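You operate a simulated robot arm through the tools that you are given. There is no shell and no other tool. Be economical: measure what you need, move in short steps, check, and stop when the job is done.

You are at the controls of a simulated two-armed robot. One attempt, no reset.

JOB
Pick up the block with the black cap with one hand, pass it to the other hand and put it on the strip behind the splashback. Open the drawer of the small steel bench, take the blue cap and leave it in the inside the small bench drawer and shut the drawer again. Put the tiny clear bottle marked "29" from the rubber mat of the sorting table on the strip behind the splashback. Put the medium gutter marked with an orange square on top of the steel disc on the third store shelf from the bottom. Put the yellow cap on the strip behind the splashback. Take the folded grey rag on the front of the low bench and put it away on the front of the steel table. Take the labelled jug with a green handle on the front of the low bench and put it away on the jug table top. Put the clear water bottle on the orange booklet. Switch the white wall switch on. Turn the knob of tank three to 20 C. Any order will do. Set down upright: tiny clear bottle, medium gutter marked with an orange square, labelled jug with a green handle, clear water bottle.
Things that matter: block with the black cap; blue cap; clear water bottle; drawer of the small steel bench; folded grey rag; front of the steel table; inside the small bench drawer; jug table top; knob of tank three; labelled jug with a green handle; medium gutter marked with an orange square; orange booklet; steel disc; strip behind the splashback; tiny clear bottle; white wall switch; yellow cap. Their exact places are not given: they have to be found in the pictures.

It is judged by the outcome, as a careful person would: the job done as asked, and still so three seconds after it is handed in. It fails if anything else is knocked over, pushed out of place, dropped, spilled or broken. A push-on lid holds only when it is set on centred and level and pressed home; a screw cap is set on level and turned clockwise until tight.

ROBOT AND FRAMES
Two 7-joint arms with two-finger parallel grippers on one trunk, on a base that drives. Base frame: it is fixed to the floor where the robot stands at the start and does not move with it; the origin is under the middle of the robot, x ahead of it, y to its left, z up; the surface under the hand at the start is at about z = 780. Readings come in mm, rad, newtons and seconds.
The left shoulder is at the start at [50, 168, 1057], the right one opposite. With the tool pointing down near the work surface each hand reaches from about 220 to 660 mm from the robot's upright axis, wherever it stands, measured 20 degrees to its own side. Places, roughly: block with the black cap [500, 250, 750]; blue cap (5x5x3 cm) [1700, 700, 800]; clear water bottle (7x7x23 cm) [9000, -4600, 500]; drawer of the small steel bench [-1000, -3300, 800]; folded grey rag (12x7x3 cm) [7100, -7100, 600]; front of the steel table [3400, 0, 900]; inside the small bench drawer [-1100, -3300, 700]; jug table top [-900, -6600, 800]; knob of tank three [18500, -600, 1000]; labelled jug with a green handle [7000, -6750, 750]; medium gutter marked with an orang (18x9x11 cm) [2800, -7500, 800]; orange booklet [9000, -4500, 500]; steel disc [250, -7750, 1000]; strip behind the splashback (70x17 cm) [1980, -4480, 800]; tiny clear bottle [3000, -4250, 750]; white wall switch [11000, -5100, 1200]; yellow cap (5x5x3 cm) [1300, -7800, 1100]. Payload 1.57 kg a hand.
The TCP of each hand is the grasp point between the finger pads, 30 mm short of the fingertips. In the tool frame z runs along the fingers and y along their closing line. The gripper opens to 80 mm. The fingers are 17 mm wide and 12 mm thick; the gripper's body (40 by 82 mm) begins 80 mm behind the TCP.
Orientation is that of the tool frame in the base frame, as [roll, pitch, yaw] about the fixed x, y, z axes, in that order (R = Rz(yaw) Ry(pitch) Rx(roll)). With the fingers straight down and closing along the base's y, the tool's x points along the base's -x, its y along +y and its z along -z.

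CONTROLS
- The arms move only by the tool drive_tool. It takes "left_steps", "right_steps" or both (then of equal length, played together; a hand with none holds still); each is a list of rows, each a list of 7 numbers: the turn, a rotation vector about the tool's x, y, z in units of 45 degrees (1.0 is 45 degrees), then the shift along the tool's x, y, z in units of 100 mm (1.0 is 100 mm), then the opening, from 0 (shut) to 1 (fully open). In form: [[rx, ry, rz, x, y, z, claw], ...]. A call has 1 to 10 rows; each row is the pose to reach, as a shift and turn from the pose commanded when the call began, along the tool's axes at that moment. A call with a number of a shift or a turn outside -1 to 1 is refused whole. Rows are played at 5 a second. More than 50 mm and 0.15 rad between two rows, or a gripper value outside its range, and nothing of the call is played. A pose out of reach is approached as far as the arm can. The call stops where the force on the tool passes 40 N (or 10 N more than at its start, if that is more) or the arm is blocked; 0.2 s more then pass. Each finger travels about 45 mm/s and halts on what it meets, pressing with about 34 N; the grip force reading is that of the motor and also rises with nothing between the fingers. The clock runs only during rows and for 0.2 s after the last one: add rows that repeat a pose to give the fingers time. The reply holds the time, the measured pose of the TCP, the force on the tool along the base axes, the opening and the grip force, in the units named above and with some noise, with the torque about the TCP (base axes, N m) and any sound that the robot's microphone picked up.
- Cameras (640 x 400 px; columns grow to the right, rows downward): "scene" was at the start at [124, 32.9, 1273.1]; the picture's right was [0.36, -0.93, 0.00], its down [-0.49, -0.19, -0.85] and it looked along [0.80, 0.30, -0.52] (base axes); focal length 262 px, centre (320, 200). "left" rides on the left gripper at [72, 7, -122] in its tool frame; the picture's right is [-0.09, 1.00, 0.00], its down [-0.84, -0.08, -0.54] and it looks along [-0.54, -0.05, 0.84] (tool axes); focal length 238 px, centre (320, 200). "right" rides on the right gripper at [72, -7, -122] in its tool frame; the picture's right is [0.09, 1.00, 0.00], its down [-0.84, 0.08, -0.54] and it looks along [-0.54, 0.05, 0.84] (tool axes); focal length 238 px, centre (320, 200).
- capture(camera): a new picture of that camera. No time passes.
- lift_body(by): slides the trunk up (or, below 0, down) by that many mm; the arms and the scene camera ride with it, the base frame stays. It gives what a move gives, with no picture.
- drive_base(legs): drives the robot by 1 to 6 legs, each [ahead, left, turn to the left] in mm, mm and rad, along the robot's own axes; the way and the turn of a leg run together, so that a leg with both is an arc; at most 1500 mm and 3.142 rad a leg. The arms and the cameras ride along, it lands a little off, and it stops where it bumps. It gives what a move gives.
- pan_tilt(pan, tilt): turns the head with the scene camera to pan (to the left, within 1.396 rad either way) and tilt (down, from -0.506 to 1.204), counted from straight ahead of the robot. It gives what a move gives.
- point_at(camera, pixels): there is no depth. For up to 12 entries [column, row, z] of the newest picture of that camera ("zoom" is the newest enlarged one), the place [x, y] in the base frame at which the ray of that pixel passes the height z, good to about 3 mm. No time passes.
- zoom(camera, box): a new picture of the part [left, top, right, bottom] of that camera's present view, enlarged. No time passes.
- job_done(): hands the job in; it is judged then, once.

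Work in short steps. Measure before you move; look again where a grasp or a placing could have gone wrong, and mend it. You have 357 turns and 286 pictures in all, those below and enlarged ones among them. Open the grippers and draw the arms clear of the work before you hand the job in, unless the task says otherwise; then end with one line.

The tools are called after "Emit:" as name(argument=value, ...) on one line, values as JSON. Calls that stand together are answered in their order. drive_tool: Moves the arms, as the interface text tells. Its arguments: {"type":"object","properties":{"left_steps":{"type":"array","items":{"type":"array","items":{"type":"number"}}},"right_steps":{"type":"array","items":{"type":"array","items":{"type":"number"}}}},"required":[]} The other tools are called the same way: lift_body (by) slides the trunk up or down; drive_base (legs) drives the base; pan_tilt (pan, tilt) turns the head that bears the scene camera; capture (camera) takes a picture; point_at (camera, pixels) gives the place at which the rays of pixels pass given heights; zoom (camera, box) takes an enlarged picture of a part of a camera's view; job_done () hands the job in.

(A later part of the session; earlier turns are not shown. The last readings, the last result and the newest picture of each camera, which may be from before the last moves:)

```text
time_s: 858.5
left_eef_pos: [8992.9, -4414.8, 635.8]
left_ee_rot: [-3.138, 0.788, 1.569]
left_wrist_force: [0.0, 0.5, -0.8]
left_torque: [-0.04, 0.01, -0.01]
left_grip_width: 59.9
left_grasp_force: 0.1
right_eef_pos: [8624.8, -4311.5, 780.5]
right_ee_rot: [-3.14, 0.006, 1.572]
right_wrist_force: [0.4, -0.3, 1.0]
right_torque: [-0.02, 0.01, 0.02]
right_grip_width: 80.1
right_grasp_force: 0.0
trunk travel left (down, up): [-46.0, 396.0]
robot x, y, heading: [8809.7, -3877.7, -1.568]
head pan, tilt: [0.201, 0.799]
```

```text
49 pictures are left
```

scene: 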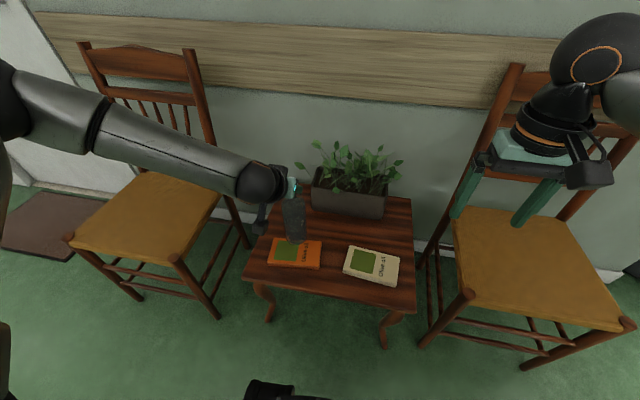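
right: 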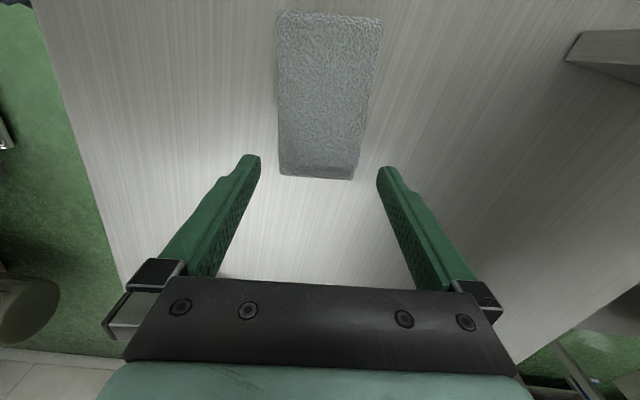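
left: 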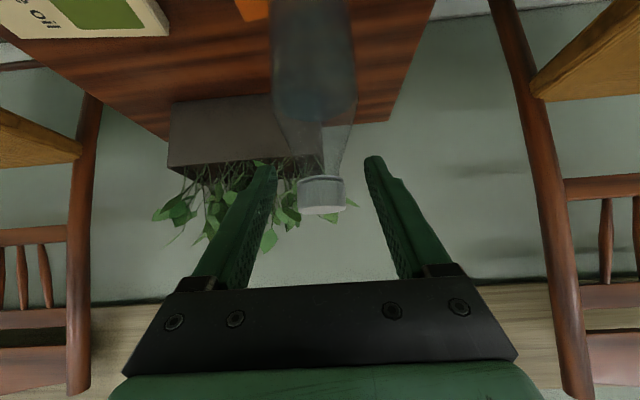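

Free and standing. I withdraw the hand along its axis and raise, then check.

Emit:
drive_tool(left_steps=[[0, 0, 0, 0, 0, -0.3, 0.75], [0, 0, 0, 0, 0, -0.6, 0.75], [0, 0, 0, 0, 0, -1, 0.75]])

Emit:
lift_body(by=200)

Emit:
drive_base(legs=[[-500, 0, 0]])

Emit:
capture(camera="scene")

```text
time_s: 859.3
left_eef_pos: [8995.3, -4342.8, 706.7]
left_ee_rot: [3.141, 0.788, 1.567]
left_wrist_force: [-0.8, -0.9, 0.0]
left_torque: [0.0, -0.03, 0.0]
left_grip_width: 60.3
left_grasp_force: 0.1
right_eef_pos: [8623.5, -4310.9, 781.4]
right_ee_rot: [-3.141, 0.007, 1.573]
right_wrist_force: [0.8, -0.7, -0.5]
right_torque: [0.06, -0.02, 0.0]
right_grip_width: 79.8
right_grasp_force: 0.0
trunk travel left (down, up): [-46.0, 396.0]
robot x, y, heading: [8805.4, -3877.7, -1.571]
head pan, tilt: [0.201, 0.799]
```

```text
time_s: 861.4
left_eef_pos: [8994.4, -4343.6, 905.3]
left_ee_rot: [-3.14, 0.787, 1.567]
left_wrist_force: [0.1, -0.9, -0.4]
left_torque: [-0.02, 0.02, 0.01]
left_grip_width: 59.9
left_grasp_force: 0.1
right_eef_pos: [8625.2, -4311.9, 981.2]
right_ee_rot: [-3.141, 0.007, 1.574]
right_wrist_force: [0.6, 0.4, 1.0]
right_torque: [0.01, -0.01, -0.02]
right_grip_width: 79.9
right_grasp_force: 0.1
trunk travel left (down, up): [-246.0, 196.0]
robot x, y, heading: [8808.6, -3877.3, -1.568]
head pan, tilt: [0.201, 0.799]
```

```text
time_s: 864.4
left_eef_pos: [8994.5, -3846.4, 906.1]
left_ee_rot: [-3.14, 0.787, 1.566]
left_wrist_force: [0.9, 0.9, 0.0]
left_torque: [-0.01, 0.01, -0.01]
left_grip_width: 59.7
left_grasp_force: 0.0
right_eef_pos: [8622.4, -3814.4, 980.6]
right_ee_rot: [-3.14, 0.007, 1.571]
right_wrist_force: [0.4, 0.2, -0.2]
right_torque: [-0.03, 0.01, -0.01]
right_grip_width: 79.8
right_grasp_force: 0.1
trunk travel left (down, up): [-246.0, 196.0]
robot x, y, heading: [8808.1, -3380.0, -1.567]
head pan, tilt: [0.201, 0.799]
```

```text
48 pictures are left
```

scene: 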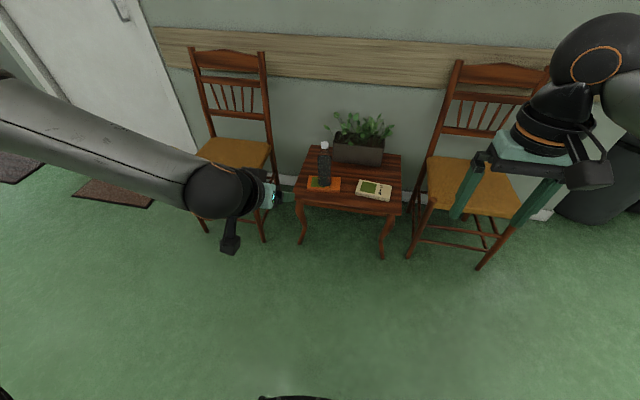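

The bottle stands on the orange booklet. Now the wall switch near x=11000: I strafe left along the wall and look.

Emit:
drive_base(legs=[[0, 1200, 0], [0, 900, 0]])

Emit:
pan_tilt(pan=0.0, tilt=0.2)

Emit:
capture(camera="scene")

```text
time_s: 882.9
left_eef_pos: [11087.5, -3820.5, 905.9]
left_ee_rot: [-3.139, 0.787, 1.578]
left_wrist_force: [0.3, 0.8, -0.4]
left_torque: [0.02, 0.0, -0.02]
left_grip_width: 60.0
left_grasp_force: 0.1
right_eef_pos: [10717.7, -3792.0, 981.4]
right_ee_rot: [-3.139, 0.008, 1.585]
right_wrist_force: [0.9, -0.2, -0.4]
right_torque: [0.03, 0.04, 0.0]
right_grip_width: 80.0
right_grasp_force: 0.1
trunk travel left (down, up): [-246.0, 196.0]
robot x, y, heading: [10896.7, -3357.5, -1.555]
head pan, tilt: [0.201, 0.799]
```

```text
time_s: 883.9
left_eef_pos: [11087.3, -3820.1, 905.6]
left_ee_rot: [-3.14, 0.788, 1.577]
left_wrist_force: [0.0, 0.6, -0.6]
left_torque: [-0.01, 0.0, 0.02]
left_grip_width: 59.9
left_grasp_force: 0.0
right_eef_pos: [10718.0, -3791.4, 979.7]
right_ee_rot: [-3.141, 0.008, 1.585]
right_wrist_force: [0.1, -0.6, -1.6]
right_torque: [0.02, 0.0, -0.01]
right_grip_width: 80.1
right_grasp_force: 0.2
trunk travel left (down, up): [-246.0, 196.0]
robot x, y, heading: [10894.6, -3358.4, -1.56]
head pan, tilt: [0.0, 0.201]
```

```text
47 pictures are left
```

scene: 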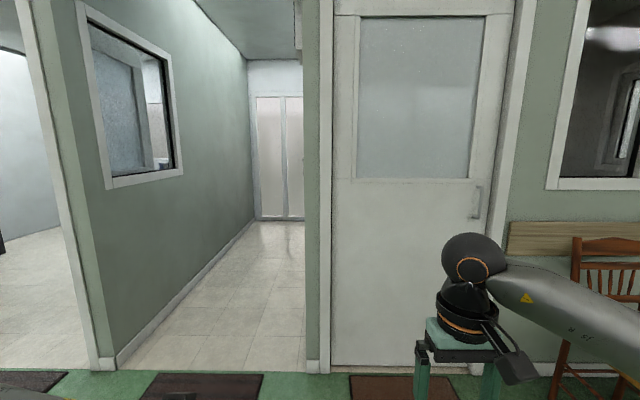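

Emit:
point_at(camera="scene", pixels=[[312, 372, 0], [326, 372, 0], [100, 370, 0], [335, 365, 0], [250, 222, 0], [305, 222, 0]])

Emit:
drive_base(legs=[[0, 550, -0.01]])

Emit:
pan_tilt(pan=-0.2, tilt=0.2)

Emit:
capture(camera="scene")

```text
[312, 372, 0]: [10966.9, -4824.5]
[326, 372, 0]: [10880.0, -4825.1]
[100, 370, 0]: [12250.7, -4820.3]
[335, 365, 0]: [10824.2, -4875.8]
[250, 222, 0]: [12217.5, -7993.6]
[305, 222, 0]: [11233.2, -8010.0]
```

```text
time_s: 889.1
left_eef_pos: [11625.3, -3818.1, 905.2]
left_ee_rot: [-3.139, 0.785, 1.567]
left_wrist_force: [0.7, -0.4, -0.3]
left_torque: [0.03, -0.02, 0.03]
left_grip_width: 60.1
left_grasp_force: 0.1
right_eef_pos: [11255.5, -3785.7, 979.9]
right_ee_rot: [-3.139, 0.006, 1.571]
right_wrist_force: [-0.7, 0.3, -0.3]
right_torque: [-0.01, 0.03, -0.01]
right_grip_width: 80.0
right_grasp_force: 0.0
trunk travel left (down, up): [-246.0, 196.0]
robot x, y, heading: [11440.1, -3354.9, -1.562]
head pan, tilt: [0.0, 0.201]
```

```text
time_s: 889.9
left_eef_pos: [11624.9, -3818.1, 906.2]
left_ee_rot: [-3.141, 0.791, 1.569]
left_wrist_force: [-0.2, 0.0, 0.7]
left_torque: [0.02, 0.0, 0.01]
left_grip_width: 60.1
left_grasp_force: 0.0
right_eef_pos: [11255.5, -3786.5, 979.9]
right_ee_rot: [-3.139, 0.007, 1.573]
right_wrist_force: [0.9, -0.1, -0.1]
right_torque: [0.01, 0.02, 0.0]
right_grip_width: 80.1
right_grasp_force: 0.1
trunk travel left (down, up): [-246.0, 196.0]
robot x, y, heading: [11440.9, -3351.1, -1.573]
head pan, tilt: [-0.201, 0.201]
```

```text
46 pictures are left
```

scene: 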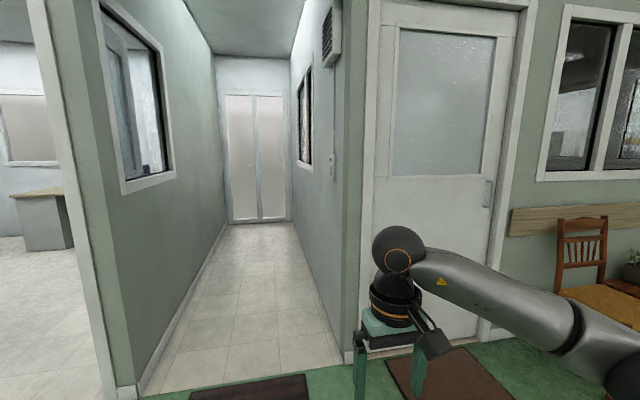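

The switch is on the corridor's right wall at (333,170), facing +x. I zoom on it.

Emit:
zoom(camera="scene", box=[315, 145, 355, 195])

Emit:
drive_base(legs=[[0, 180, 0], [0, 0, -1.5708], [0, 1000, 0]])

Emit:
pan_tilt(pan=0.5, tilt=0.2)

Emit:
capture(camera="scene")

```text
8.00 times, centred on (335, 170) of scene
```

zoom: 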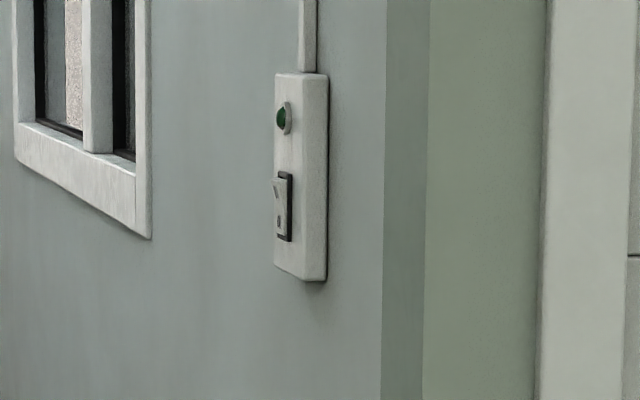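

```text
time_s: 904.8
left_eef_pos: [11131.8, -4542.9, 906.0]
left_ee_rot: [-3.139, 0.786, -0.025]
left_wrist_force: [-0.7, 0.6, 0.5]
left_torque: [-0.01, -0.02, -0.01]
left_grip_width: 59.8
left_grasp_force: 0.0
right_eef_pos: [11171.7, -4172.8, 981.3]
right_ee_rot: [-3.139, 0.005, -0.017]
right_wrist_force: [0.5, 0.0, -0.2]
right_torque: [0.03, 0.02, -0.01]
right_grip_width: 80.2
right_grasp_force: 0.0
trunk travel left (down, up): [-246.0, 196.0]
robot x, y, heading: [11600.6, -4362.1, 3.119]
head pan, tilt: [-0.201, 0.201]
```

```text
time_s: 905.8
left_eef_pos: [11131.2, -4542.8, 906.8]
left_ee_rot: [-3.139, 0.788, -0.024]
left_wrist_force: [-0.8, 0.1, 0.5]
left_torque: [0.01, 0.0, 0.01]
left_grip_width: 60.2
left_grasp_force: 0.1
right_eef_pos: [11171.3, -4172.6, 981.4]
right_ee_rot: [-3.139, 0.009, -0.016]
right_wrist_force: [0.5, -0.3, 1.2]
right_torque: [0.0, 0.03, 0.01]
right_grip_width: 79.9
right_grasp_force: 0.1
trunk travel left (down, up): [-246.0, 196.0]
robot x, y, heading: [11601.0, -4361.1, 3.122]
head pan, tilt: [0.499, 0.201]
```

```text
44 pictures are left
```

scene: 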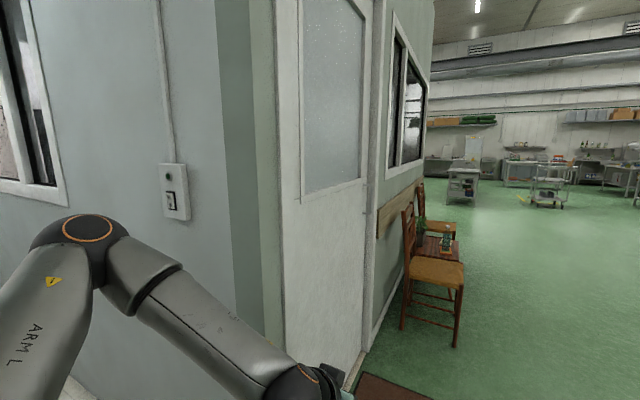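

A rocker switch with its upper end standing out (lamp dark): the top must be pressed in. I triangulate it and orient the right hand forwards.

Emit:
zoom(camera="scene", box=[150, 155, 210, 225])

Emit:
point_at(camera="scene", pixels=[[171, 199, 1150], [171, 199, 1180], [171, 199, 1200], [171, 199, 1220], [171, 199, 1250], [218, 355, 500], [218, 355, 400]])

Emit:
drive_tool(right_steps=[[0, 0, 0.17, 0, 0, 0, 0.5], [0, 0, 0.34, 0, 0, 0, 0], [0, 0, 0.51, 0, 0, 0, 0], [0, 0, 0.68, 0, 0, 0, 0], [0, 0, 0.84, 0, 0, 0, 0], [0, 0, 1, 0, 0, 0, 0]])

Emit:
drive_tool(right_steps=[[0, 0, 0.17, 0, 0, 0, 0], [0, 0, 0.34, 0, 0, 0, 0], [0, 0, 0.51, 0, 0, 0, 0], [0, 0, 0.68, 0, 0, 0, 0], [0, 0, 0.84, 0, 0, 0, 0], [0, 0, 1, 0, 0, 0, 0]])

Emit:
drive_tool(right_steps=[[-0.17, 0, 0, 0, 0, 0, 0], [-0.34, 0, 0, 0, 0, 0, 0], [-0.51, 0, 0, 0, 0, 0, 0], [-0.68, 0, 0, 0, 0, 0, 0], [-0.84, 0, 0, 0, 0, 0, 0], [-1, 0, 0, 0, 0, 0, 0]])

Emit:
drive_tool(right_steps=[[-0.17, 0, 0, 0, 0, 0, 0], [-0.34, 0, 0, 0, 0, 0, 0], [-0.51, 0, 0, 0, 0, 0, 0], [-0.68, 0, 0, 0, 0, 0, 0], [-0.84, 0, 0, 0, 0, 0, 0], [-1, 0, 0, 0, 0, 0, 0]])

```text
5.71 times, centred on (180, 190) of scene
```

zoom: 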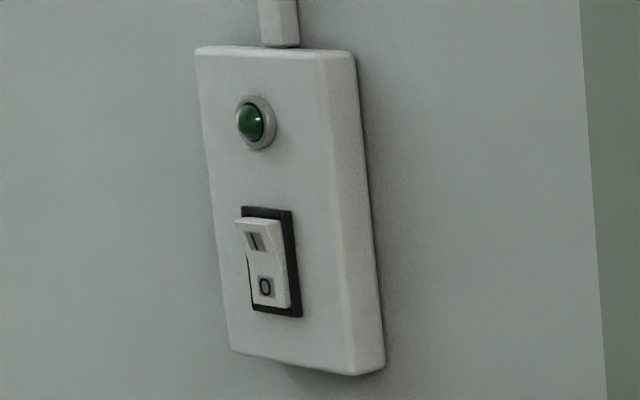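

```text
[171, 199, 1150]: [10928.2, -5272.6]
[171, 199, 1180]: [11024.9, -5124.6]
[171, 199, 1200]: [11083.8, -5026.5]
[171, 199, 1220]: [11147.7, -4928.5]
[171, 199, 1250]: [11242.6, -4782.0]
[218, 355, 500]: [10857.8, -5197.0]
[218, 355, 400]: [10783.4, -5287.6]
```

```text
time_s: 907.2
left_eef_pos: [11131.8, -4543.3, 906.1]
left_ee_rot: [-3.14, 0.787, -0.023]
left_wrist_force: [1.2, -0.3, 0.2]
left_torque: [0.01, -0.02, 0.0]
left_grip_width: 60.2
left_grasp_force: 0.0
right_eef_pos: [11171.8, -4174.0, 980.6]
right_ee_rot: [3.138, 0.004, -0.806]
right_wrist_force: [0.0, 0.5, -0.4]
right_torque: [0.03, -0.01, 0.04]
right_grip_width: 0.0
right_grasp_force: 21.0
trunk travel left (down, up): [-246.0, 196.0]
robot x, y, heading: [11599.8, -4363.3, 3.123]
head pan, tilt: [0.499, 0.201]
```

```text
time_s: 908.6
left_eef_pos: [11132.0, -4542.2, 904.3]
left_ee_rot: [-3.139, 0.786, -0.023]
left_wrist_force: [-0.2, 0.5, -0.2]
left_torque: [-0.03, -0.01, 0.0]
left_grip_width: 60.2
left_grasp_force: 0.0
right_eef_pos: [11170.0, -4171.5, 980.0]
right_ee_rot: [3.135, 0.002, -1.592]
right_wrist_force: [0.4, -0.2, -0.5]
right_torque: [-0.01, 0.03, -0.01]
right_grip_width: 0.1
right_grasp_force: 21.4
trunk travel left (down, up): [-246.0, 196.0]
robot x, y, heading: [11598.6, -4366.0, 3.128]
head pan, tilt: [0.499, 0.201]
```

```text
time_s: 910.0
left_eef_pos: [11131.3, -4543.2, 905.8]
left_ee_rot: [-3.141, 0.792, -0.024]
left_wrist_force: [0.6, 0.1, 0.2]
left_torque: [0.0, -0.01, 0.0]
left_grip_width: 59.6
left_grasp_force: 0.1
right_eef_pos: [11171.4, -4172.5, 980.7]
right_ee_rot: [2.347, -0.001, -1.588]
right_wrist_force: [-0.2, -0.6, -0.8]
right_torque: [0.02, 0.0, 0.04]
right_grip_width: 0.1
right_grasp_force: 21.7
trunk travel left (down, up): [-246.0, 196.0]
robot x, y, heading: [11594.4, -4366.4, 3.125]
head pan, tilt: [0.499, 0.201]
```

```text
time_s: 911.4
left_eef_pos: [11132.5, -4541.8, 906.1]
left_ee_rot: [-3.14, 0.788, -0.024]
left_wrist_force: [-0.5, 0.7, 0.0]
left_torque: [0.0, 0.04, 0.02]
left_grip_width: 60.0
left_grasp_force: 0.0
right_eef_pos: [11148.4, -4178.8, 979.9]
right_ee_rot: [1.967, 0.002, -1.586]
right_wrist_force: [-1.2, 0.8, -0.5]
right_torque: [-0.03, 0.03, -0.02]
right_grip_width: 0.0
right_grasp_force: 21.4
right hand out of reach, approached as far as the arm can: row 2, 3, 4, 5, 6
trunk travel left (down, up): [-246.0, 196.0]
robot x, y, heading: [11598.9, -4365.6, 3.123]
head pan, tilt: [0.499, 0.201]
```

"I" at the top stands out: press it. I strafe into the corridor until the switch is ahead of the right hand, and look.

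Emit:
drive_base(legs=[[0, 0, 0.018], [0, 940, 0]])

Emit:
pan_tilt(pan=-0.3, tilt=0.35)

Emit:
capture(camera="scene")

```text
time_s: 920.3
left_eef_pos: [11138.1, -5483.5, 905.3]
left_ee_rot: [-3.139, 0.787, -0.001]
left_wrist_force: [-0.4, 0.3, 0.4]
left_torque: [0.0, -0.02, 0.0]
left_grip_width: 60.1
left_grasp_force: 0.0
right_eef_pos: [11147.1, -5120.0, 979.9]
right_ee_rot: [1.966, 0.002, -1.564]
right_wrist_force: [-0.6, 0.7, 0.2]
right_torque: [0.01, -0.01, 0.01]
right_grip_width: 0.3
right_grasp_force: 20.6
trunk travel left (down, up): [-246.0, 196.0]
robot x, y, heading: [11606.6, -5292.9, -3.141]
head pan, tilt: [0.499, 0.201]
```

```text
time_s: 921.4
left_eef_pos: [11137.4, -5483.6, 905.4]
left_ee_rot: [-3.139, 0.787, -0.002]
left_wrist_force: [-0.4, -0.2, -0.8]
left_torque: [0.01, -0.01, -0.04]
left_grip_width: 60.1
left_grasp_force: 0.0
right_eef_pos: [11147.3, -5119.8, 980.1]
right_ee_rot: [1.967, 0.003, -1.563]
right_wrist_force: [-0.1, -0.1, 0.4]
right_torque: [-0.02, -0.01, -0.02]
right_grip_width: 0.0
right_grasp_force: 21.8
trunk travel left (down, up): [-246.0, 196.0]
robot x, y, heading: [11602.8, -5294.8, -3.137]
head pan, tilt: [-0.3, 0.351]
```

```text
42 pictures are left
```

scene: 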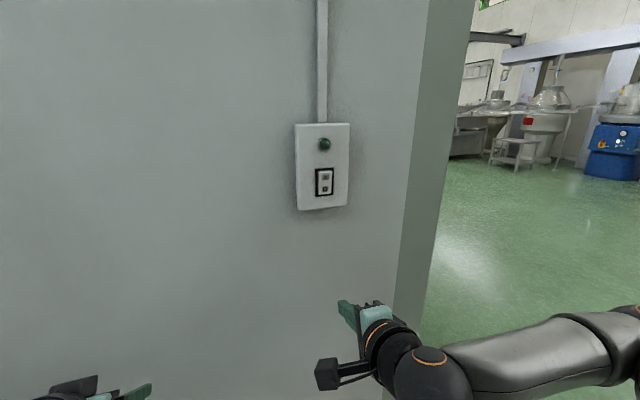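

Emit:
zoom(camera="scene", box=[290, 115, 360, 215])

Emit:
point_at(camera="scene", pixels=[[324, 182, 1150], [324, 182, 1170], [324, 182, 1190], [324, 182, 1210], [338, 302, 965]])

```text
4.00 times, centred on (325, 165) of scene
```

zoom: 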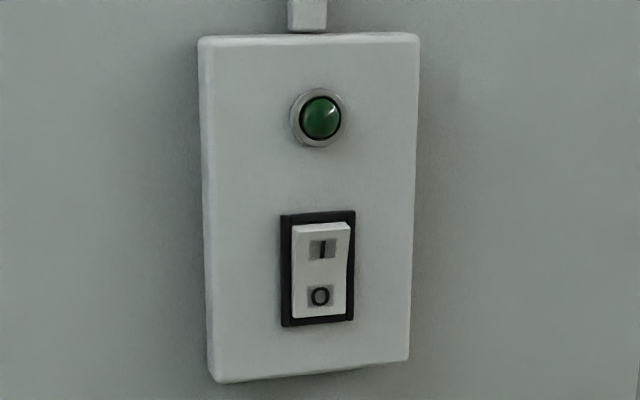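

```text
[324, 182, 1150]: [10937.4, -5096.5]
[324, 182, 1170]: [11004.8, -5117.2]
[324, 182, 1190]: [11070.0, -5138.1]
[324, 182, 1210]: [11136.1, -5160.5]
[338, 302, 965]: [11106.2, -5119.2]
```

Two views agree: rocker at [11030,-5126,1180]. I raise the trunk 190 mm and bring the closed fingertips to 25 mm before the "I".

Emit:
lift_body(by=190)

Emit:
drive_tool(right_steps=[[0, 0, 0, 0.06, 0.2, 0.2, 0], [0, 0, 0, 0.06, 0.4, 0.4, 0], [0, 0, 0, 0.06, 0.4, 0.4, 0]])

Emit:
pan_tilt(pan=-0.3, tilt=0.55)

Emit:
zoom(camera="scene", box=[260, 130, 400, 260])

Emit:
capture(camera="right")

```text
time_s: 923.5
left_eef_pos: [11137.5, -5484.5, 1095.6]
left_ee_rot: [-3.14, 0.787, -0.001]
left_wrist_force: [-0.5, 0.1, 0.1]
left_torque: [-0.02, 0.02, 0.0]
left_grip_width: 60.1
left_grasp_force: 0.1
right_eef_pos: [11146.7, -5120.5, 1169.5]
right_ee_rot: [1.967, 0.001, -1.565]
right_wrist_force: [0.2, -1.1, -0.3]
right_torque: [-0.03, 0.0, 0.0]
right_grip_width: 0.1
right_grasp_force: 22.1
trunk travel left (down, up): [-436.0, 6.0]
robot x, y, heading: [11603.7, -5295.9, -3.139]
head pan, tilt: [-0.3, 0.351]
```

```text
time_s: 924.3
left_eef_pos: [11138.0, -5484.6, 1096.3]
left_ee_rot: [-3.138, 0.788, -0.001]
left_wrist_force: [-0.5, 0.0, -0.4]
left_torque: [-0.02, -0.02, 0.0]
left_grip_width: 59.8
left_grasp_force: 0.0
right_eef_pos: [11094.6, -5124.4, 1191.1]
right_ee_rot: [1.968, 0.002, -1.564]
right_wrist_force: [-0.5, 0.2, 0.0]
right_torque: [-0.03, 0.0, 0.0]
right_grip_width: 0.0
right_grasp_force: 21.0
trunk travel left (down, up): [-436.0, 6.0]
robot x, y, heading: [11598.7, -5295.4, -3.14]
head pan, tilt: [-0.3, 0.351]
```

```text
time_s: 925.0
left_eef_pos: [11138.0, -5483.2, 1096.0]
left_ee_rot: [-3.14, 0.79, -0.002]
left_wrist_force: [-1.2, -0.4, -0.3]
left_torque: [-0.02, -0.03, -0.01]
left_grip_width: 60.2
left_grasp_force: 0.1
right_eef_pos: [11094.8, -5125.4, 1191.7]
right_ee_rot: [1.967, 0.001, -1.565]
right_wrist_force: [0.6, -0.5, 0.0]
right_torque: [-0.02, 0.01, -0.02]
right_grip_width: 0.0
right_grasp_force: 21.2
trunk travel left (down, up): [-436.0, 6.0]
robot x, y, heading: [11601.4, -5293.3, -3.14]
head pan, tilt: [-0.3, 0.55]
```

```text
3.08 times, centred on (330, 195) of scene
```

zoom: 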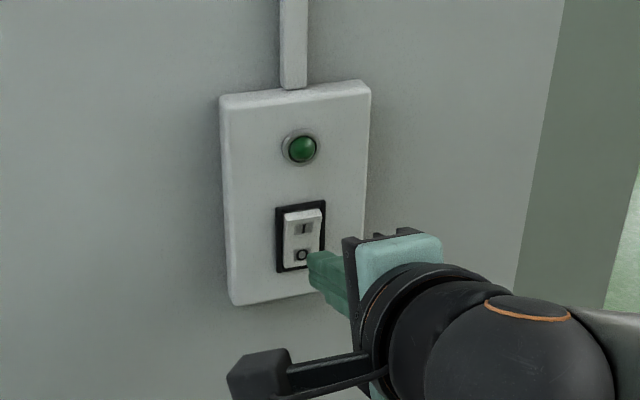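

```text
39 pictures are left
```

right: 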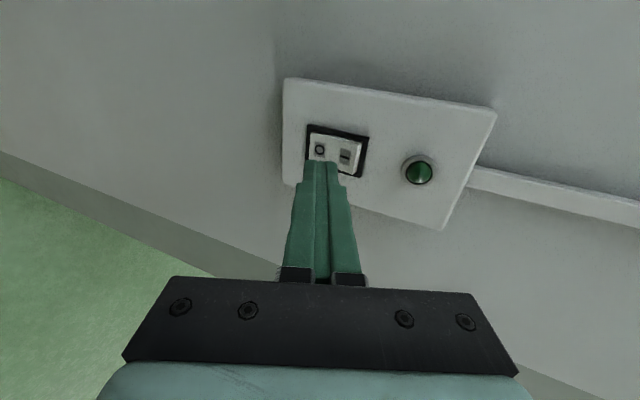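

Emit:
point_at(camera="right", pixels=[[349, 156, 1190], [349, 156, 1200], [349, 156, 1210], [319, 148, 1170], [319, 148, 1180], [319, 148, 1190]])

Emit:
point_at(camera="scene", pixels=[[325, 205, 1180], [325, 205, 1190], [325, 205, 1200], [325, 205, 1210]])

```text
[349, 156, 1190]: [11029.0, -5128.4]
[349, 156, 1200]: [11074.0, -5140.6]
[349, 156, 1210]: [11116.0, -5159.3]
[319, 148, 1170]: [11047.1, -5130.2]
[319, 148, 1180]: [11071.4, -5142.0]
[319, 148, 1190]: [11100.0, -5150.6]
```

```text
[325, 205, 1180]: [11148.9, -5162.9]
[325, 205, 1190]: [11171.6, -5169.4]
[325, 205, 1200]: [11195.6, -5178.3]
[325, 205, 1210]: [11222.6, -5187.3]
```

The right camera gives "I" at z about 1190, y -5129, as planned. I push horizontally in small steps.

Emit:
drive_tool(right_steps=[[0, 0, 0, 0.03, 0.058, 0.138, 0], [0, 0, 0, 0.03, 0.097, 0.231, 0], [0, 0, 0, 0.03, 0.12, 0.286, 0], [0, 0, 0, 0.03, 0.135, 0.323, 0], [0, 0, 0, 0.03, 0.15, 0.36, 0], [0, 0, 0, 0.03, 0.166, 0.397, 0]])

Emit:
capture(camera="right")

```text
time_s: 926.6
left_eef_pos: [11141.4, -5480.8, 1098.3]
left_ee_rot: [3.141, 0.793, -0.004]
left_wrist_force: [0.5, -1.0, -0.8]
left_torque: [0.01, -0.02, 0.01]
left_grip_width: 60.0
left_grasp_force: 0.2
right_eef_pos: [11060.1, -5130.8, 1190.7]
right_ee_rot: [1.972, 0.001, -1.559]
right_wrist_force: [22.9, 4.0, 4.9]
right_torque: [0.04, 0.11, -0.19]
right_grip_width: 0.1
right_grasp_force: 21.1
trunk travel left (down, up): [-436.0, 6.0]
robot x, y, heading: [11603.8, -5298.6, -3.136]
head pan, tilt: [-0.3, 0.55]
stopped in row 6 (right hand): the force on the tool passed its limit at 43 N (the readings are from after the stop); the commanded pose is now the measured one
```

```text
38 pictures are left
```

right: 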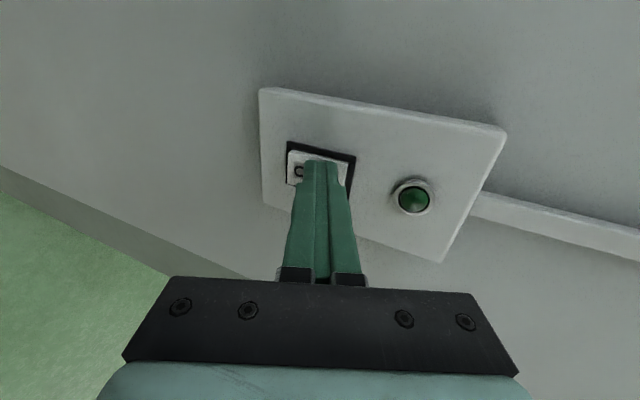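

The finger pressed on the "I" with 43 N. I draw back and look at rocker and lamp.

Emit:
drive_tool(right_steps=[[0, 0, 0, 0, -0.15, -0.37, 0], [0, 0, 0, 0, -0.3, -0.74, 0], [0, 0, 0, 0, -0.3, -0.9, 0]])

Emit:
capture(camera="right")

Emit:
zoom(camera="scene", box=[290, 140, 370, 240])

```text
time_s: 927.4
left_eef_pos: [11139.2, -5482.8, 1095.7]
left_ee_rot: [-3.14, 0.789, -0.003]
left_wrist_force: [-0.6, -0.3, 0.8]
left_torque: [0.06, 0.0, 0.0]
left_grip_width: 59.9
left_grasp_force: 0.0
right_eef_pos: [11150.2, -5130.3, 1194.9]
right_ee_rot: [1.979, 0.003, -1.562]
right_wrist_force: [-0.6, 0.2, 0.3]
right_torque: [0.0, 0.0, 0.01]
right_grip_width: 0.0
right_grasp_force: 21.1
trunk travel left (down, up): [-436.0, 6.0]
robot x, y, heading: [11606.6, -5295.7, -3.135]
head pan, tilt: [-0.3, 0.55]
```

```text
37 pictures are left
```

right: 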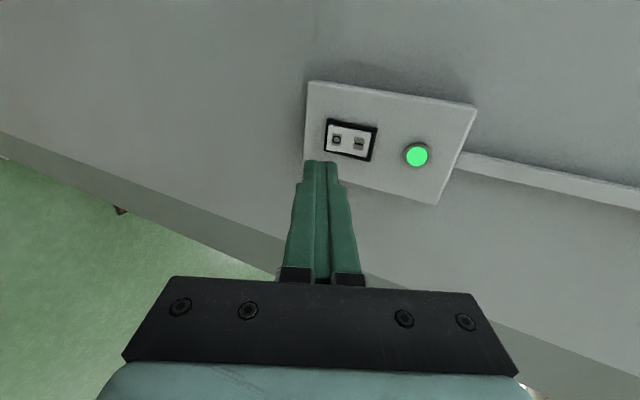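

```text
4.00 times, centred on (330, 190) of scene
```

zoom: 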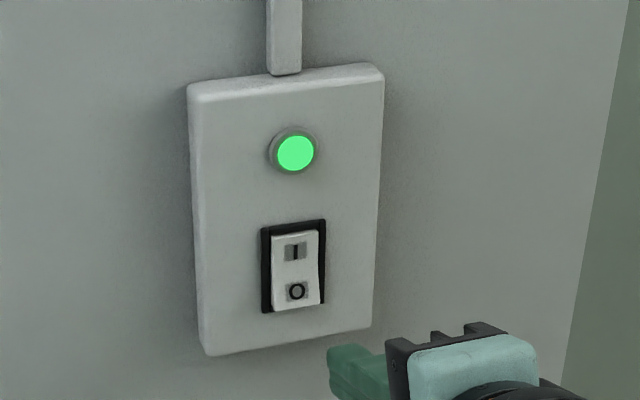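

The lamp is lit: switched on. Last: the knob of tank three at about [18500,-600]. I leave the corridor, turn to +x and look.

Emit:
drive_base(legs=[[0, -1450, 0], [0, -500, 0], [0, 0, -2.8]])

Emit:
lift_body(by=-100)

Emit:
pan_tilt(pan=0.0, tilt=0.2)

Emit:
capture(camera="scene")

```text
time_s: 951.3
left_eef_pos: [11926.1, -2996.3, 1095.8]
left_ee_rot: [-3.141, 0.786, -2.762]
left_wrist_force: [0.0, 0.1, 0.7]
left_torque: [0.0, 0.04, -0.01]
left_grip_width: 60.0
left_grasp_force: 0.1
right_eef_pos: [12047.8, -3326.3, 1194.0]
right_ee_rot: [1.977, 0.002, 1.965]
right_wrist_force: [-1.2, -0.2, 0.5]
right_torque: [-0.03, 0.01, 0.0]
right_grip_width: 0.0
right_grasp_force: 21.3
trunk travel left (down, up): [-436.0, 6.0]
robot x, y, heading: [11566.0, -3343.2, 0.388]
head pan, tilt: [-0.3, 0.55]
```

```text
time_s: 952.7
left_eef_pos: [11925.2, -2997.3, 995.2]
left_ee_rot: [-3.14, 0.79, -2.76]
left_wrist_force: [-0.8, 0.5, 0.2]
left_torque: [0.02, -0.01, 0.01]
left_grip_width: 60.1
left_grasp_force: 0.2
right_eef_pos: [12048.5, -3326.9, 1095.9]
right_ee_rot: [1.979, 0.004, 1.964]
right_wrist_force: [-0.4, 0.1, 0.8]
right_torque: [-0.01, 0.0, 0.01]
right_grip_width: 0.0
right_grasp_force: 21.4
trunk travel left (down, up): [-336.0, 106.0]
robot x, y, heading: [11566.0, -3344.6, 0.386]
head pan, tilt: [-0.3, 0.55]
```

```text
time_s: 953.5
left_eef_pos: [11924.4, -2996.7, 995.8]
left_ee_rot: [-3.139, 0.788, -2.759]
left_wrist_force: [0.4, -0.3, -0.6]
left_torque: [-0.01, 0.02, -0.01]
left_grip_width: 59.8
left_grasp_force: 0.1
right_eef_pos: [12047.0, -3326.9, 1095.3]
right_ee_rot: [1.978, 0.003, 1.962]
right_wrist_force: [0.5, 0.0, -0.1]
right_torque: [0.03, -0.03, 0.0]
right_grip_width: 0.0
right_grasp_force: 21.7
trunk travel left (down, up): [-336.0, 106.0]
robot x, y, heading: [11563.9, -3343.1, 0.39]
head pan, tilt: [0.0, 0.201]
```

```text
35 pictures are left
```

scene: 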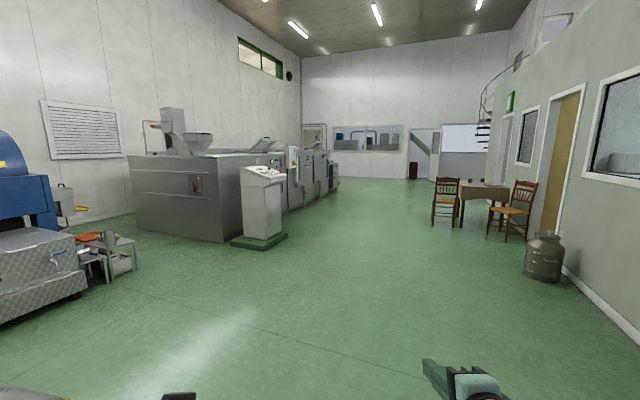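

The row of tank units is ahead at (300–335,170). I measure the obstacles beside the way.

Emit:
point_at(camera="scene", pixels=[[262, 248, 0], [287, 236, 0], [435, 225, 0], [540, 280, 0], [330, 193, 0], [338, 186, 0]])

Emit:
zoom(camera="scene", box=[230, 120, 350, 210])

```text
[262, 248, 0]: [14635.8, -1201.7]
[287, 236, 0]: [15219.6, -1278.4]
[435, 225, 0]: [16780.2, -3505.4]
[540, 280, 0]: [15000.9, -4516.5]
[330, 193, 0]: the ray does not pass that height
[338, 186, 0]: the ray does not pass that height
```

```text
4.44 times, centred on (290, 165) of scene
```

zoom: 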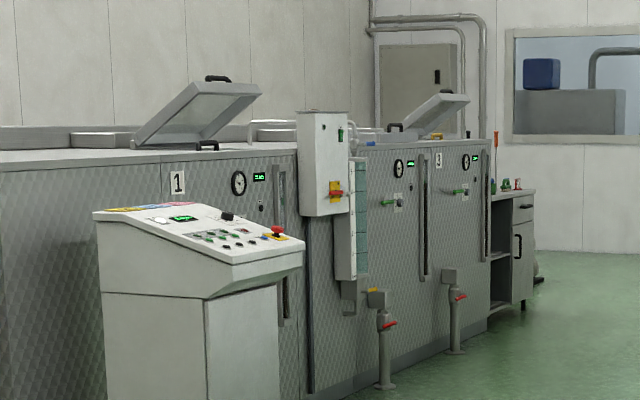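

Tanks 1–3 stand along the left; tank three is the farthest. I drive between console and chairs to about [17400,-2250].

Emit:
drive_base(legs=[[0, 0, -0.205], [1500, 0, 0], [1500, 0, 0], [1500, 0, 0], [1300, 0, 0]])

Emit:
pan_tilt(pan=0.7, tilt=0.15)

Emit:
capture(camera="scene")

```text
time_s: 981.8
left_eef_pos: [17672.4, -2040.7, 995.6]
left_ee_rot: [-3.141, 0.787, -2.982]
left_wrist_force: [0.6, 0.0, -0.9]
left_torque: [0.0, -0.05, 0.02]
left_grip_width: 59.7
left_grasp_force: 0.0
right_eef_pos: [17720.1, -2388.1, 1094.4]
right_ee_rot: [1.976, 0.004, 1.741]
right_wrist_force: [-0.9, -0.1, 0.1]
right_torque: [0.01, -0.02, 0.0]
right_grip_width: 0.0
right_grasp_force: 22.2
trunk travel left (down, up): [-336.0, 106.0]
robot x, y, heading: [17241.5, -2297.2, 0.164]
head pan, tilt: [0.0, 0.201]
```

```text
time_s: 982.8
left_eef_pos: [17671.4, -2039.4, 995.9]
left_ee_rot: [-3.14, 0.789, -2.984]
left_wrist_force: [0.1, -0.2, -0.1]
left_torque: [0.01, 0.02, -0.03]
left_grip_width: 59.9
left_grasp_force: 0.1
right_eef_pos: [17718.7, -2388.4, 1095.5]
right_ee_rot: [1.977, 0.004, 1.742]
right_wrist_force: [-0.8, -0.4, 0.0]
right_torque: [-0.01, -0.01, 0.0]
right_grip_width: 0.0
right_grasp_force: 21.3
trunk travel left (down, up): [-336.0, 106.0]
robot x, y, heading: [17245.8, -2302.4, 0.162]
head pan, tilt: [0.7, 0.15]
```

```text
33 pictures are left
```

scene: 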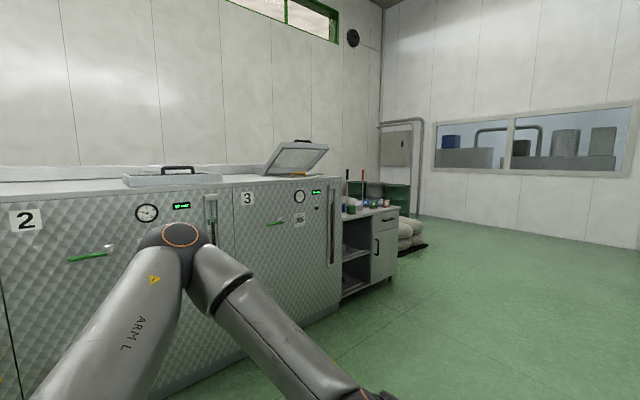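

Emit:
zoom(camera="scene", box=[235, 180, 345, 250])

Emit:
point_at(camera="scene", pixels=[[340, 305, 0], [301, 218, 1000], [301, 218, 1050]])

```text
5.71 times, centred on (290, 215) of scene
```

zoom: 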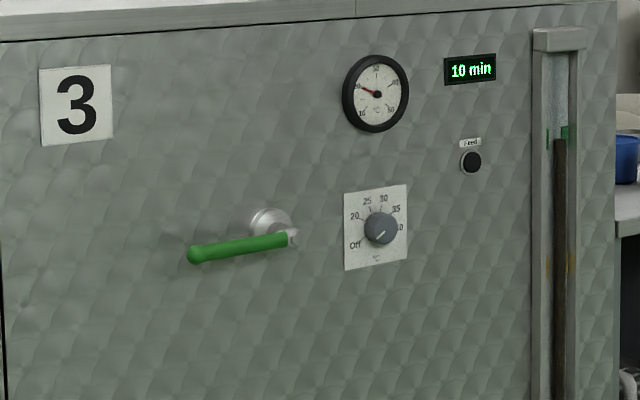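

```text
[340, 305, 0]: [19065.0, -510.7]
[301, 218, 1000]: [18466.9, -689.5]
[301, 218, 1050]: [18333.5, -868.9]
```

The dial: Off–20–25–30–35–40, pointing at Off now. I turn to face the tank, strafe over and approach, then set the right hand level.

Emit:
drive_base(legs=[[0, 0, 1.409], [0, -1180, 0], [850, 0, 0]])

Emit:
drive_tool(right_steps=[[-0.17, 0, 0, 0, 0, 0, 0.6], [-0.34, 0, 0, 0, 0, 0, 0.6], [-0.517, 0, 0, 0, 0, 0, 0.6], [-0.517, 0, 0, 0, 0, 0, 0.6]])

Emit:
pan_tilt(pan=-0.15, tilt=0.4)

Emit:
capture(camera="scene")

```text
time_s: 1000.9
left_eef_pos: [18277.3, -1017.6, 995.0]
left_ee_rot: [-3.141, 0.788, -1.612]
left_wrist_force: [-0.1, -0.1, 0.8]
left_torque: [0.01, -0.01, 0.02]
left_grip_width: 60.1
left_grasp_force: 0.1
right_eef_pos: [18628.5, -1041.2, 1095.3]
right_ee_rot: [1.977, 0.004, 3.111]
right_wrist_force: [0.3, 0.8, 0.8]
right_torque: [-0.04, 0.0, 0.02]
right_grip_width: 0.0
right_grasp_force: 21.4
trunk travel left (down, up): [-336.0, 106.0]
robot x, y, heading: [18443.4, -1488.4, 1.532]
head pan, tilt: [0.7, 0.15]
```

```text
time_s: 1001.9
left_eef_pos: [18276.5, -1018.3, 995.9]
left_ee_rot: [-3.141, 0.789, -1.612]
left_wrist_force: [-0.3, -0.3, -0.3]
left_torque: [0.0, 0.04, 0.0]
left_grip_width: 59.8
left_grasp_force: 0.0
right_eef_pos: [18627.6, -1039.4, 1095.0]
right_ee_rot: [1.911, 0.003, 3.111]
right_wrist_force: [0.4, -0.5, 0.1]
right_torque: [0.0, 0.02, 0.02]
right_grip_width: 48.0
right_grasp_force: 0.0
right hand out of reach, approached as far as the arm can: row 1, 2, 3, 4
trunk travel left (down, up): [-336.0, 106.0]
robot x, y, heading: [18446.1, -1490.7, 1.536]
head pan, tilt: [0.7, 0.15]
```

```text
time_s: 1003.0
left_eef_pos: [18276.6, -1018.1, 995.9]
left_ee_rot: [-3.139, 0.789, -1.613]
left_wrist_force: [0.0, 0.7, -0.9]
left_torque: [-0.01, -0.04, 0.0]
left_grip_width: 59.9
left_grasp_force: 0.1
right_eef_pos: [18628.0, -1040.5, 1094.5]
right_ee_rot: [1.909, 0.005, 3.109]
right_wrist_force: [0.4, 0.2, 0.5]
right_torque: [-0.04, 0.0, -0.02]
right_grip_width: 48.0
right_grasp_force: 0.1
trunk travel left (down, up): [-336.0, 106.0]
robot x, y, heading: [18442.9, -1487.8, 1.534]
head pan, tilt: [-0.15, 0.4]
```

```text
31 pictures are left
```

scene: 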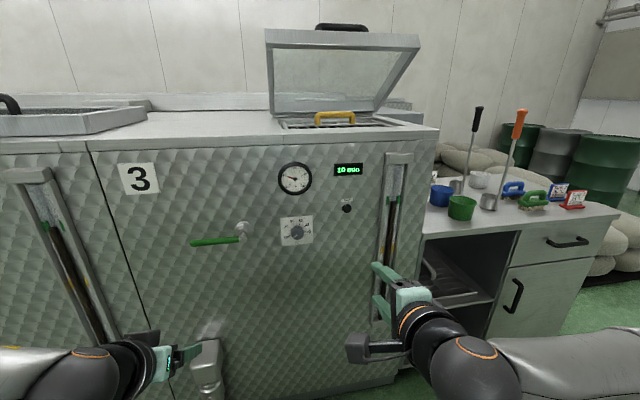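

Emit:
point_at(camera="scene", pixels=[[297, 231, 950], [297, 231, 980], [297, 231, 1000], [297, 231, 1020]])

Emit:
zoom(camera="scene", box=[270, 205, 330, 255])

```text
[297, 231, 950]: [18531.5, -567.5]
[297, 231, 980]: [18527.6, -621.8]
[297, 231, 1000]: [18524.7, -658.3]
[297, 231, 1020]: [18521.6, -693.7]
```

```text
8.00 times, centred on (300, 230) of scene
```

zoom: 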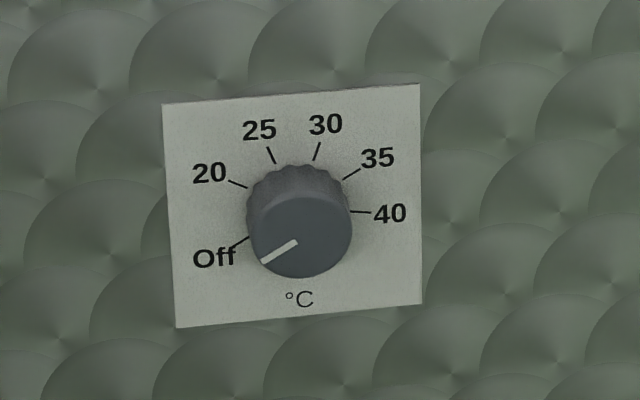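

Knob at [18528,-612,977], about 40 mm wide; Off → 20 is about 52 degrees clockwise. I fix heading, lower the trunk, level the hand while extending it, and look.

Emit:
drive_base(legs=[[0, 0, 0.036], [0, 70, 0]])

Emit:
lift_body(by=-118)

Emit:
drive_tool(right_steps=[[-0.15, 0, 0, 0, 0.05, 0.2, 0.75], [-0.3, 0, 0, 0, 0.1, 0.4, 0.75], [-0.43, 0, 0, 0, 0.15, 0.5, 0.75], [-0.43, 0, 0, 0, 0.15, 0.5, 0.75]])

Emit:
capture(camera="right")

```text
time_s: 1004.7
left_eef_pos: [18189.7, -1024.6, 995.2]
left_ee_rot: [-3.141, 0.787, -1.578]
left_wrist_force: [0.1, -0.7, -0.4]
left_torque: [-0.02, 0.02, -0.01]
left_grip_width: 59.9
left_grasp_force: 0.0
right_eef_pos: [18541.4, -1033.9, 1095.6]
right_ee_rot: [1.91, 0.004, -3.137]
right_wrist_force: [0.2, 0.5, 0.2]
right_torque: [0.0, -0.02, -0.03]
right_grip_width: 48.2
right_grasp_force: 0.0
trunk travel left (down, up): [-336.0, 106.0]
robot x, y, heading: [18374.8, -1488.5, 1.571]
head pan, tilt: [-0.15, 0.4]
```

```text
time_s: 1006.2
left_eef_pos: [18191.0, -1024.3, 878.0]
left_ee_rot: [-3.14, 0.788, -1.577]
left_wrist_force: [0.3, -0.6, -0.2]
left_torque: [0.0, 0.04, -0.03]
left_grip_width: 60.1
left_grasp_force: 0.1
right_eef_pos: [18542.5, -1032.9, 978.4]
right_ee_rot: [1.913, 0.005, -3.136]
right_wrist_force: [0.6, 0.0, -0.6]
right_torque: [0.01, 0.0, 0.0]
right_grip_width: 48.1
right_grasp_force: 0.0
trunk travel left (down, up): [-218.0, 224.0]
robot x, y, heading: [18372.1, -1489.4, 1.574]
head pan, tilt: [-0.15, 0.4]
```

```text
time_s: 1007.2
left_eef_pos: [18189.8, -1024.7, 877.8]
left_ee_rot: [-3.14, 0.788, -1.576]
left_wrist_force: [0.6, 0.5, -0.3]
left_torque: [0.06, -0.03, 0.04]
left_grip_width: 60.2
left_grasp_force: 0.2
right_eef_pos: [18521.4, -1029.1, 977.0]
right_ee_rot: [1.862, -0.006, -3.094]
right_wrist_force: [-0.4, 0.4, 0.8]
right_torque: [0.03, 0.01, 0.0]
right_grip_width: 60.1
right_grasp_force: 0.0
right hand out of reach, approached as far as the arm can: row 1, 2, 3, 4
trunk travel left (down, up): [-218.0, 224.0]
robot x, y, heading: [18378.5, -1488.2, 1.567]
head pan, tilt: [-0.15, 0.4]
```

```text
29 pictures are left
```

right: 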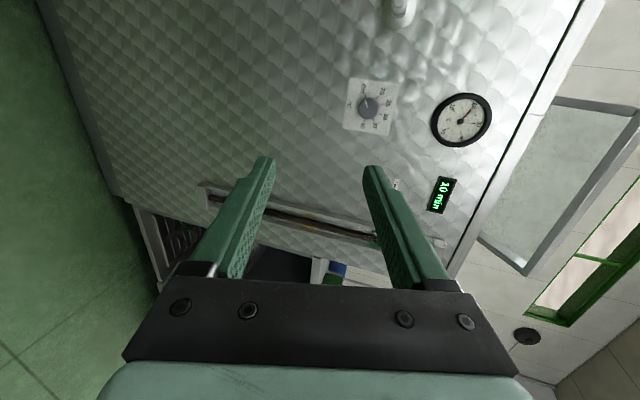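

Level pointing needs the hand closer to the body; I retract 60 mm while levelling.

Emit:
drive_tool(right_steps=[[-0.1, 0, 0, 0.05, 0, -0.3, 0.75], [-0.2, 0, 0, 0.1, 0, -0.6, 0.75], [-0.3, 0, 0, 0.15, 0, -0.8, 0.75], [-0.37, 0, 0, 0.15, 0, -0.8, 0.75], [-0.37, 0, 0, 0.15, 0, -0.8, 0.75]])

```text
time_s: 1008.4
left_eef_pos: [18191.1, -1024.1, 878.1]
left_ee_rot: [-3.141, 0.788, -1.579]
left_wrist_force: [0.6, 0.4, -0.2]
left_torque: [0.01, 0.0, 0.01]
left_grip_width: 60.1
left_grasp_force: 0.0
right_eef_pos: [18478.8, -1060.7, 979.1]
right_ee_rot: [1.571, -0.009, -3.093]
right_wrist_force: [-0.6, -0.2, -0.1]
right_torque: [0.01, -0.03, -0.01]
right_grip_width: 59.7
right_grasp_force: 0.0
right hand out of reach, approached as far as the arm can: row 1, 2, 3, 4, 5
trunk travel left (down, up): [-218.0, 224.0]
robot x, y, heading: [18379.6, -1487.5, 1.57]
head pan, tilt: [-0.15, 0.4]
```

Level now. I draw the left hand back (clear of the tank), pre-rotate the right hand 52 degrees counter-clockwise, strafe to align and advance.

Emit:
drive_tool(left_steps=[[0, 0, 0, 0.3, 0, -0.3, 0.5], [0, 0, 0, 0.6, 0, -0.6, 0.5], [0, 0, 0, 0.85, 0, -0.85, 0.5], [0, 0, 0, 1, 0, -1, 0.5], [0, 0, 0, 1, 0, -1, 0.5], [0, 0, 0, 1, 0, -1, 0.5]], right_steps=[[0, 0, -0.17, 0, 0, 0, 0.75], [0, 0, -0.34, 0, 0, 0, 0.75], [0, 0, -0.51, 0, 0, 0, 0.75], [0, 0, -0.68, 0, 0, 0, 0.75], [0, 0, -0.84, 0, 0, 0, 0.75], [0, 0, -1, 0, 0, 0, 0.75]])

Emit:
drive_tool(right_steps=[[0, 0, -0.156, 0, 0, 0, 0.75], [0, 0, -0.156, 0, 0, 0, 0.75]])

Emit:
drive_base(legs=[[0, -49, 0], [300, 0, 0]])

Emit:
capture(camera="right")

Emit:
capture(camera="scene")

```text
time_s: 1009.8
left_eef_pos: [18212.5, -1084.2, 871.3]
left_ee_rot: [-3.141, 0.789, -1.578]
left_wrist_force: [0.4, -0.6, 0.4]
left_torque: [0.0, -0.01, 0.0]
left_grip_width: 40.1
left_grasp_force: 0.0
left hand out of reach, approached as far as the arm can: row 2, 3, 4, 5, 6
right_eef_pos: [18479.3, -1061.0, 980.0]
right_ee_rot: [1.573, 0.78, -3.092]
right_wrist_force: [-1.1, 0.3, -0.2]
right_torque: [0.04, 0.0, 0.0]
right_grip_width: 59.9
right_grasp_force: 0.1
trunk travel left (down, up): [-218.0, 224.0]
robot x, y, heading: [18380.0, -1492.7, 1.57]
head pan, tilt: [-0.15, 0.4]
```

```text
time_s: 1010.4
left_eef_pos: [18212.2, -1085.2, 871.6]
left_ee_rot: [3.141, 0.787, -1.576]
left_wrist_force: [-1.2, 0.1, -0.3]
left_torque: [-0.02, 0.02, 0.01]
left_grip_width: 39.9
left_grasp_force: 0.0
right_eef_pos: [18480.7, -1060.4, 978.9]
right_ee_rot: [1.572, 0.902, -3.092]
right_wrist_force: [0.0, -0.2, 0.2]
right_torque: [0.03, 0.01, -0.02]
right_grip_width: 60.0
right_grasp_force: 0.0
trunk travel left (down, up): [-218.0, 224.0]
robot x, y, heading: [18377.8, -1492.0, 1.569]
head pan, tilt: [-0.15, 0.4]
```

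```text
time_s: 1013.1
left_eef_pos: [18261.9, -791.6, 870.1]
left_ee_rot: [3.14, 0.788, -1.581]
left_wrist_force: [-0.6, -0.8, 0.6]
left_torque: [0.01, 0.0, 0.01]
left_grip_width: 40.1
left_grasp_force: 0.0
right_eef_pos: [18528.6, -767.1, 978.1]
right_ee_rot: [1.572, 0.901, -3.094]
right_wrist_force: [-1.0, -0.2, 0.6]
right_torque: [0.04, 0.01, 0.01]
right_grip_width: 59.9
right_grasp_force: 0.0
trunk travel left (down, up): [-218.0, 224.0]
robot x, y, heading: [18423.4, -1197.5, 1.576]
head pan, tilt: [-0.15, 0.4]
```

```text
28 pictures are left
```

right: 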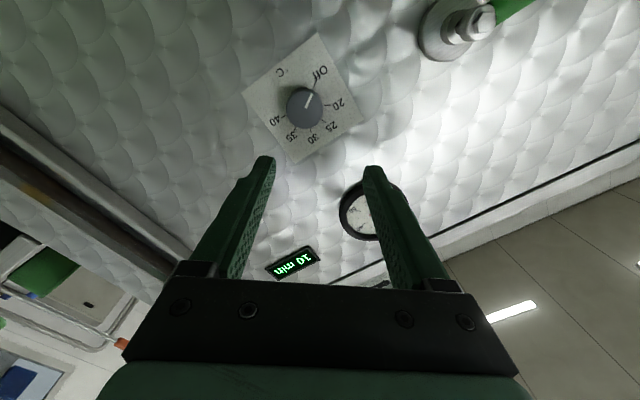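

```text
27 pictures are left
```

scene: 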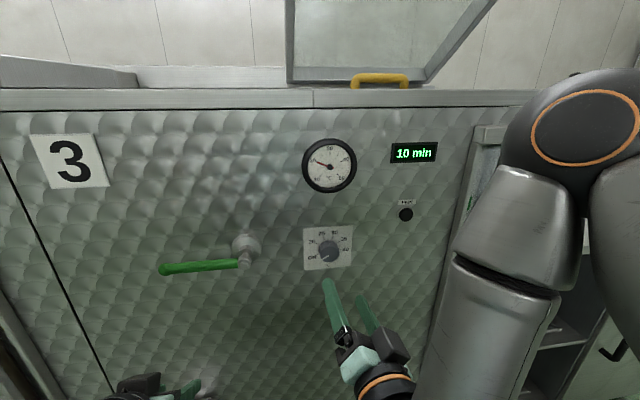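

Emit:
point_at(camera="right", pixels=[[306, 107, 940], [306, 107, 950], [306, 107, 960], [306, 107, 970]])

Emit:
point_at(camera="scene", pixels=[[328, 250, 950], [328, 250, 960], [328, 250, 970], [328, 250, 980]])

```text
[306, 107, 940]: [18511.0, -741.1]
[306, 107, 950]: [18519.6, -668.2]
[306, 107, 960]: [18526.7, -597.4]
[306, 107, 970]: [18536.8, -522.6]
```

```text
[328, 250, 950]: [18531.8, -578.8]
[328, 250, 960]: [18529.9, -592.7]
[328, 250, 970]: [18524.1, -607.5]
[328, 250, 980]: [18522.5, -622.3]
```

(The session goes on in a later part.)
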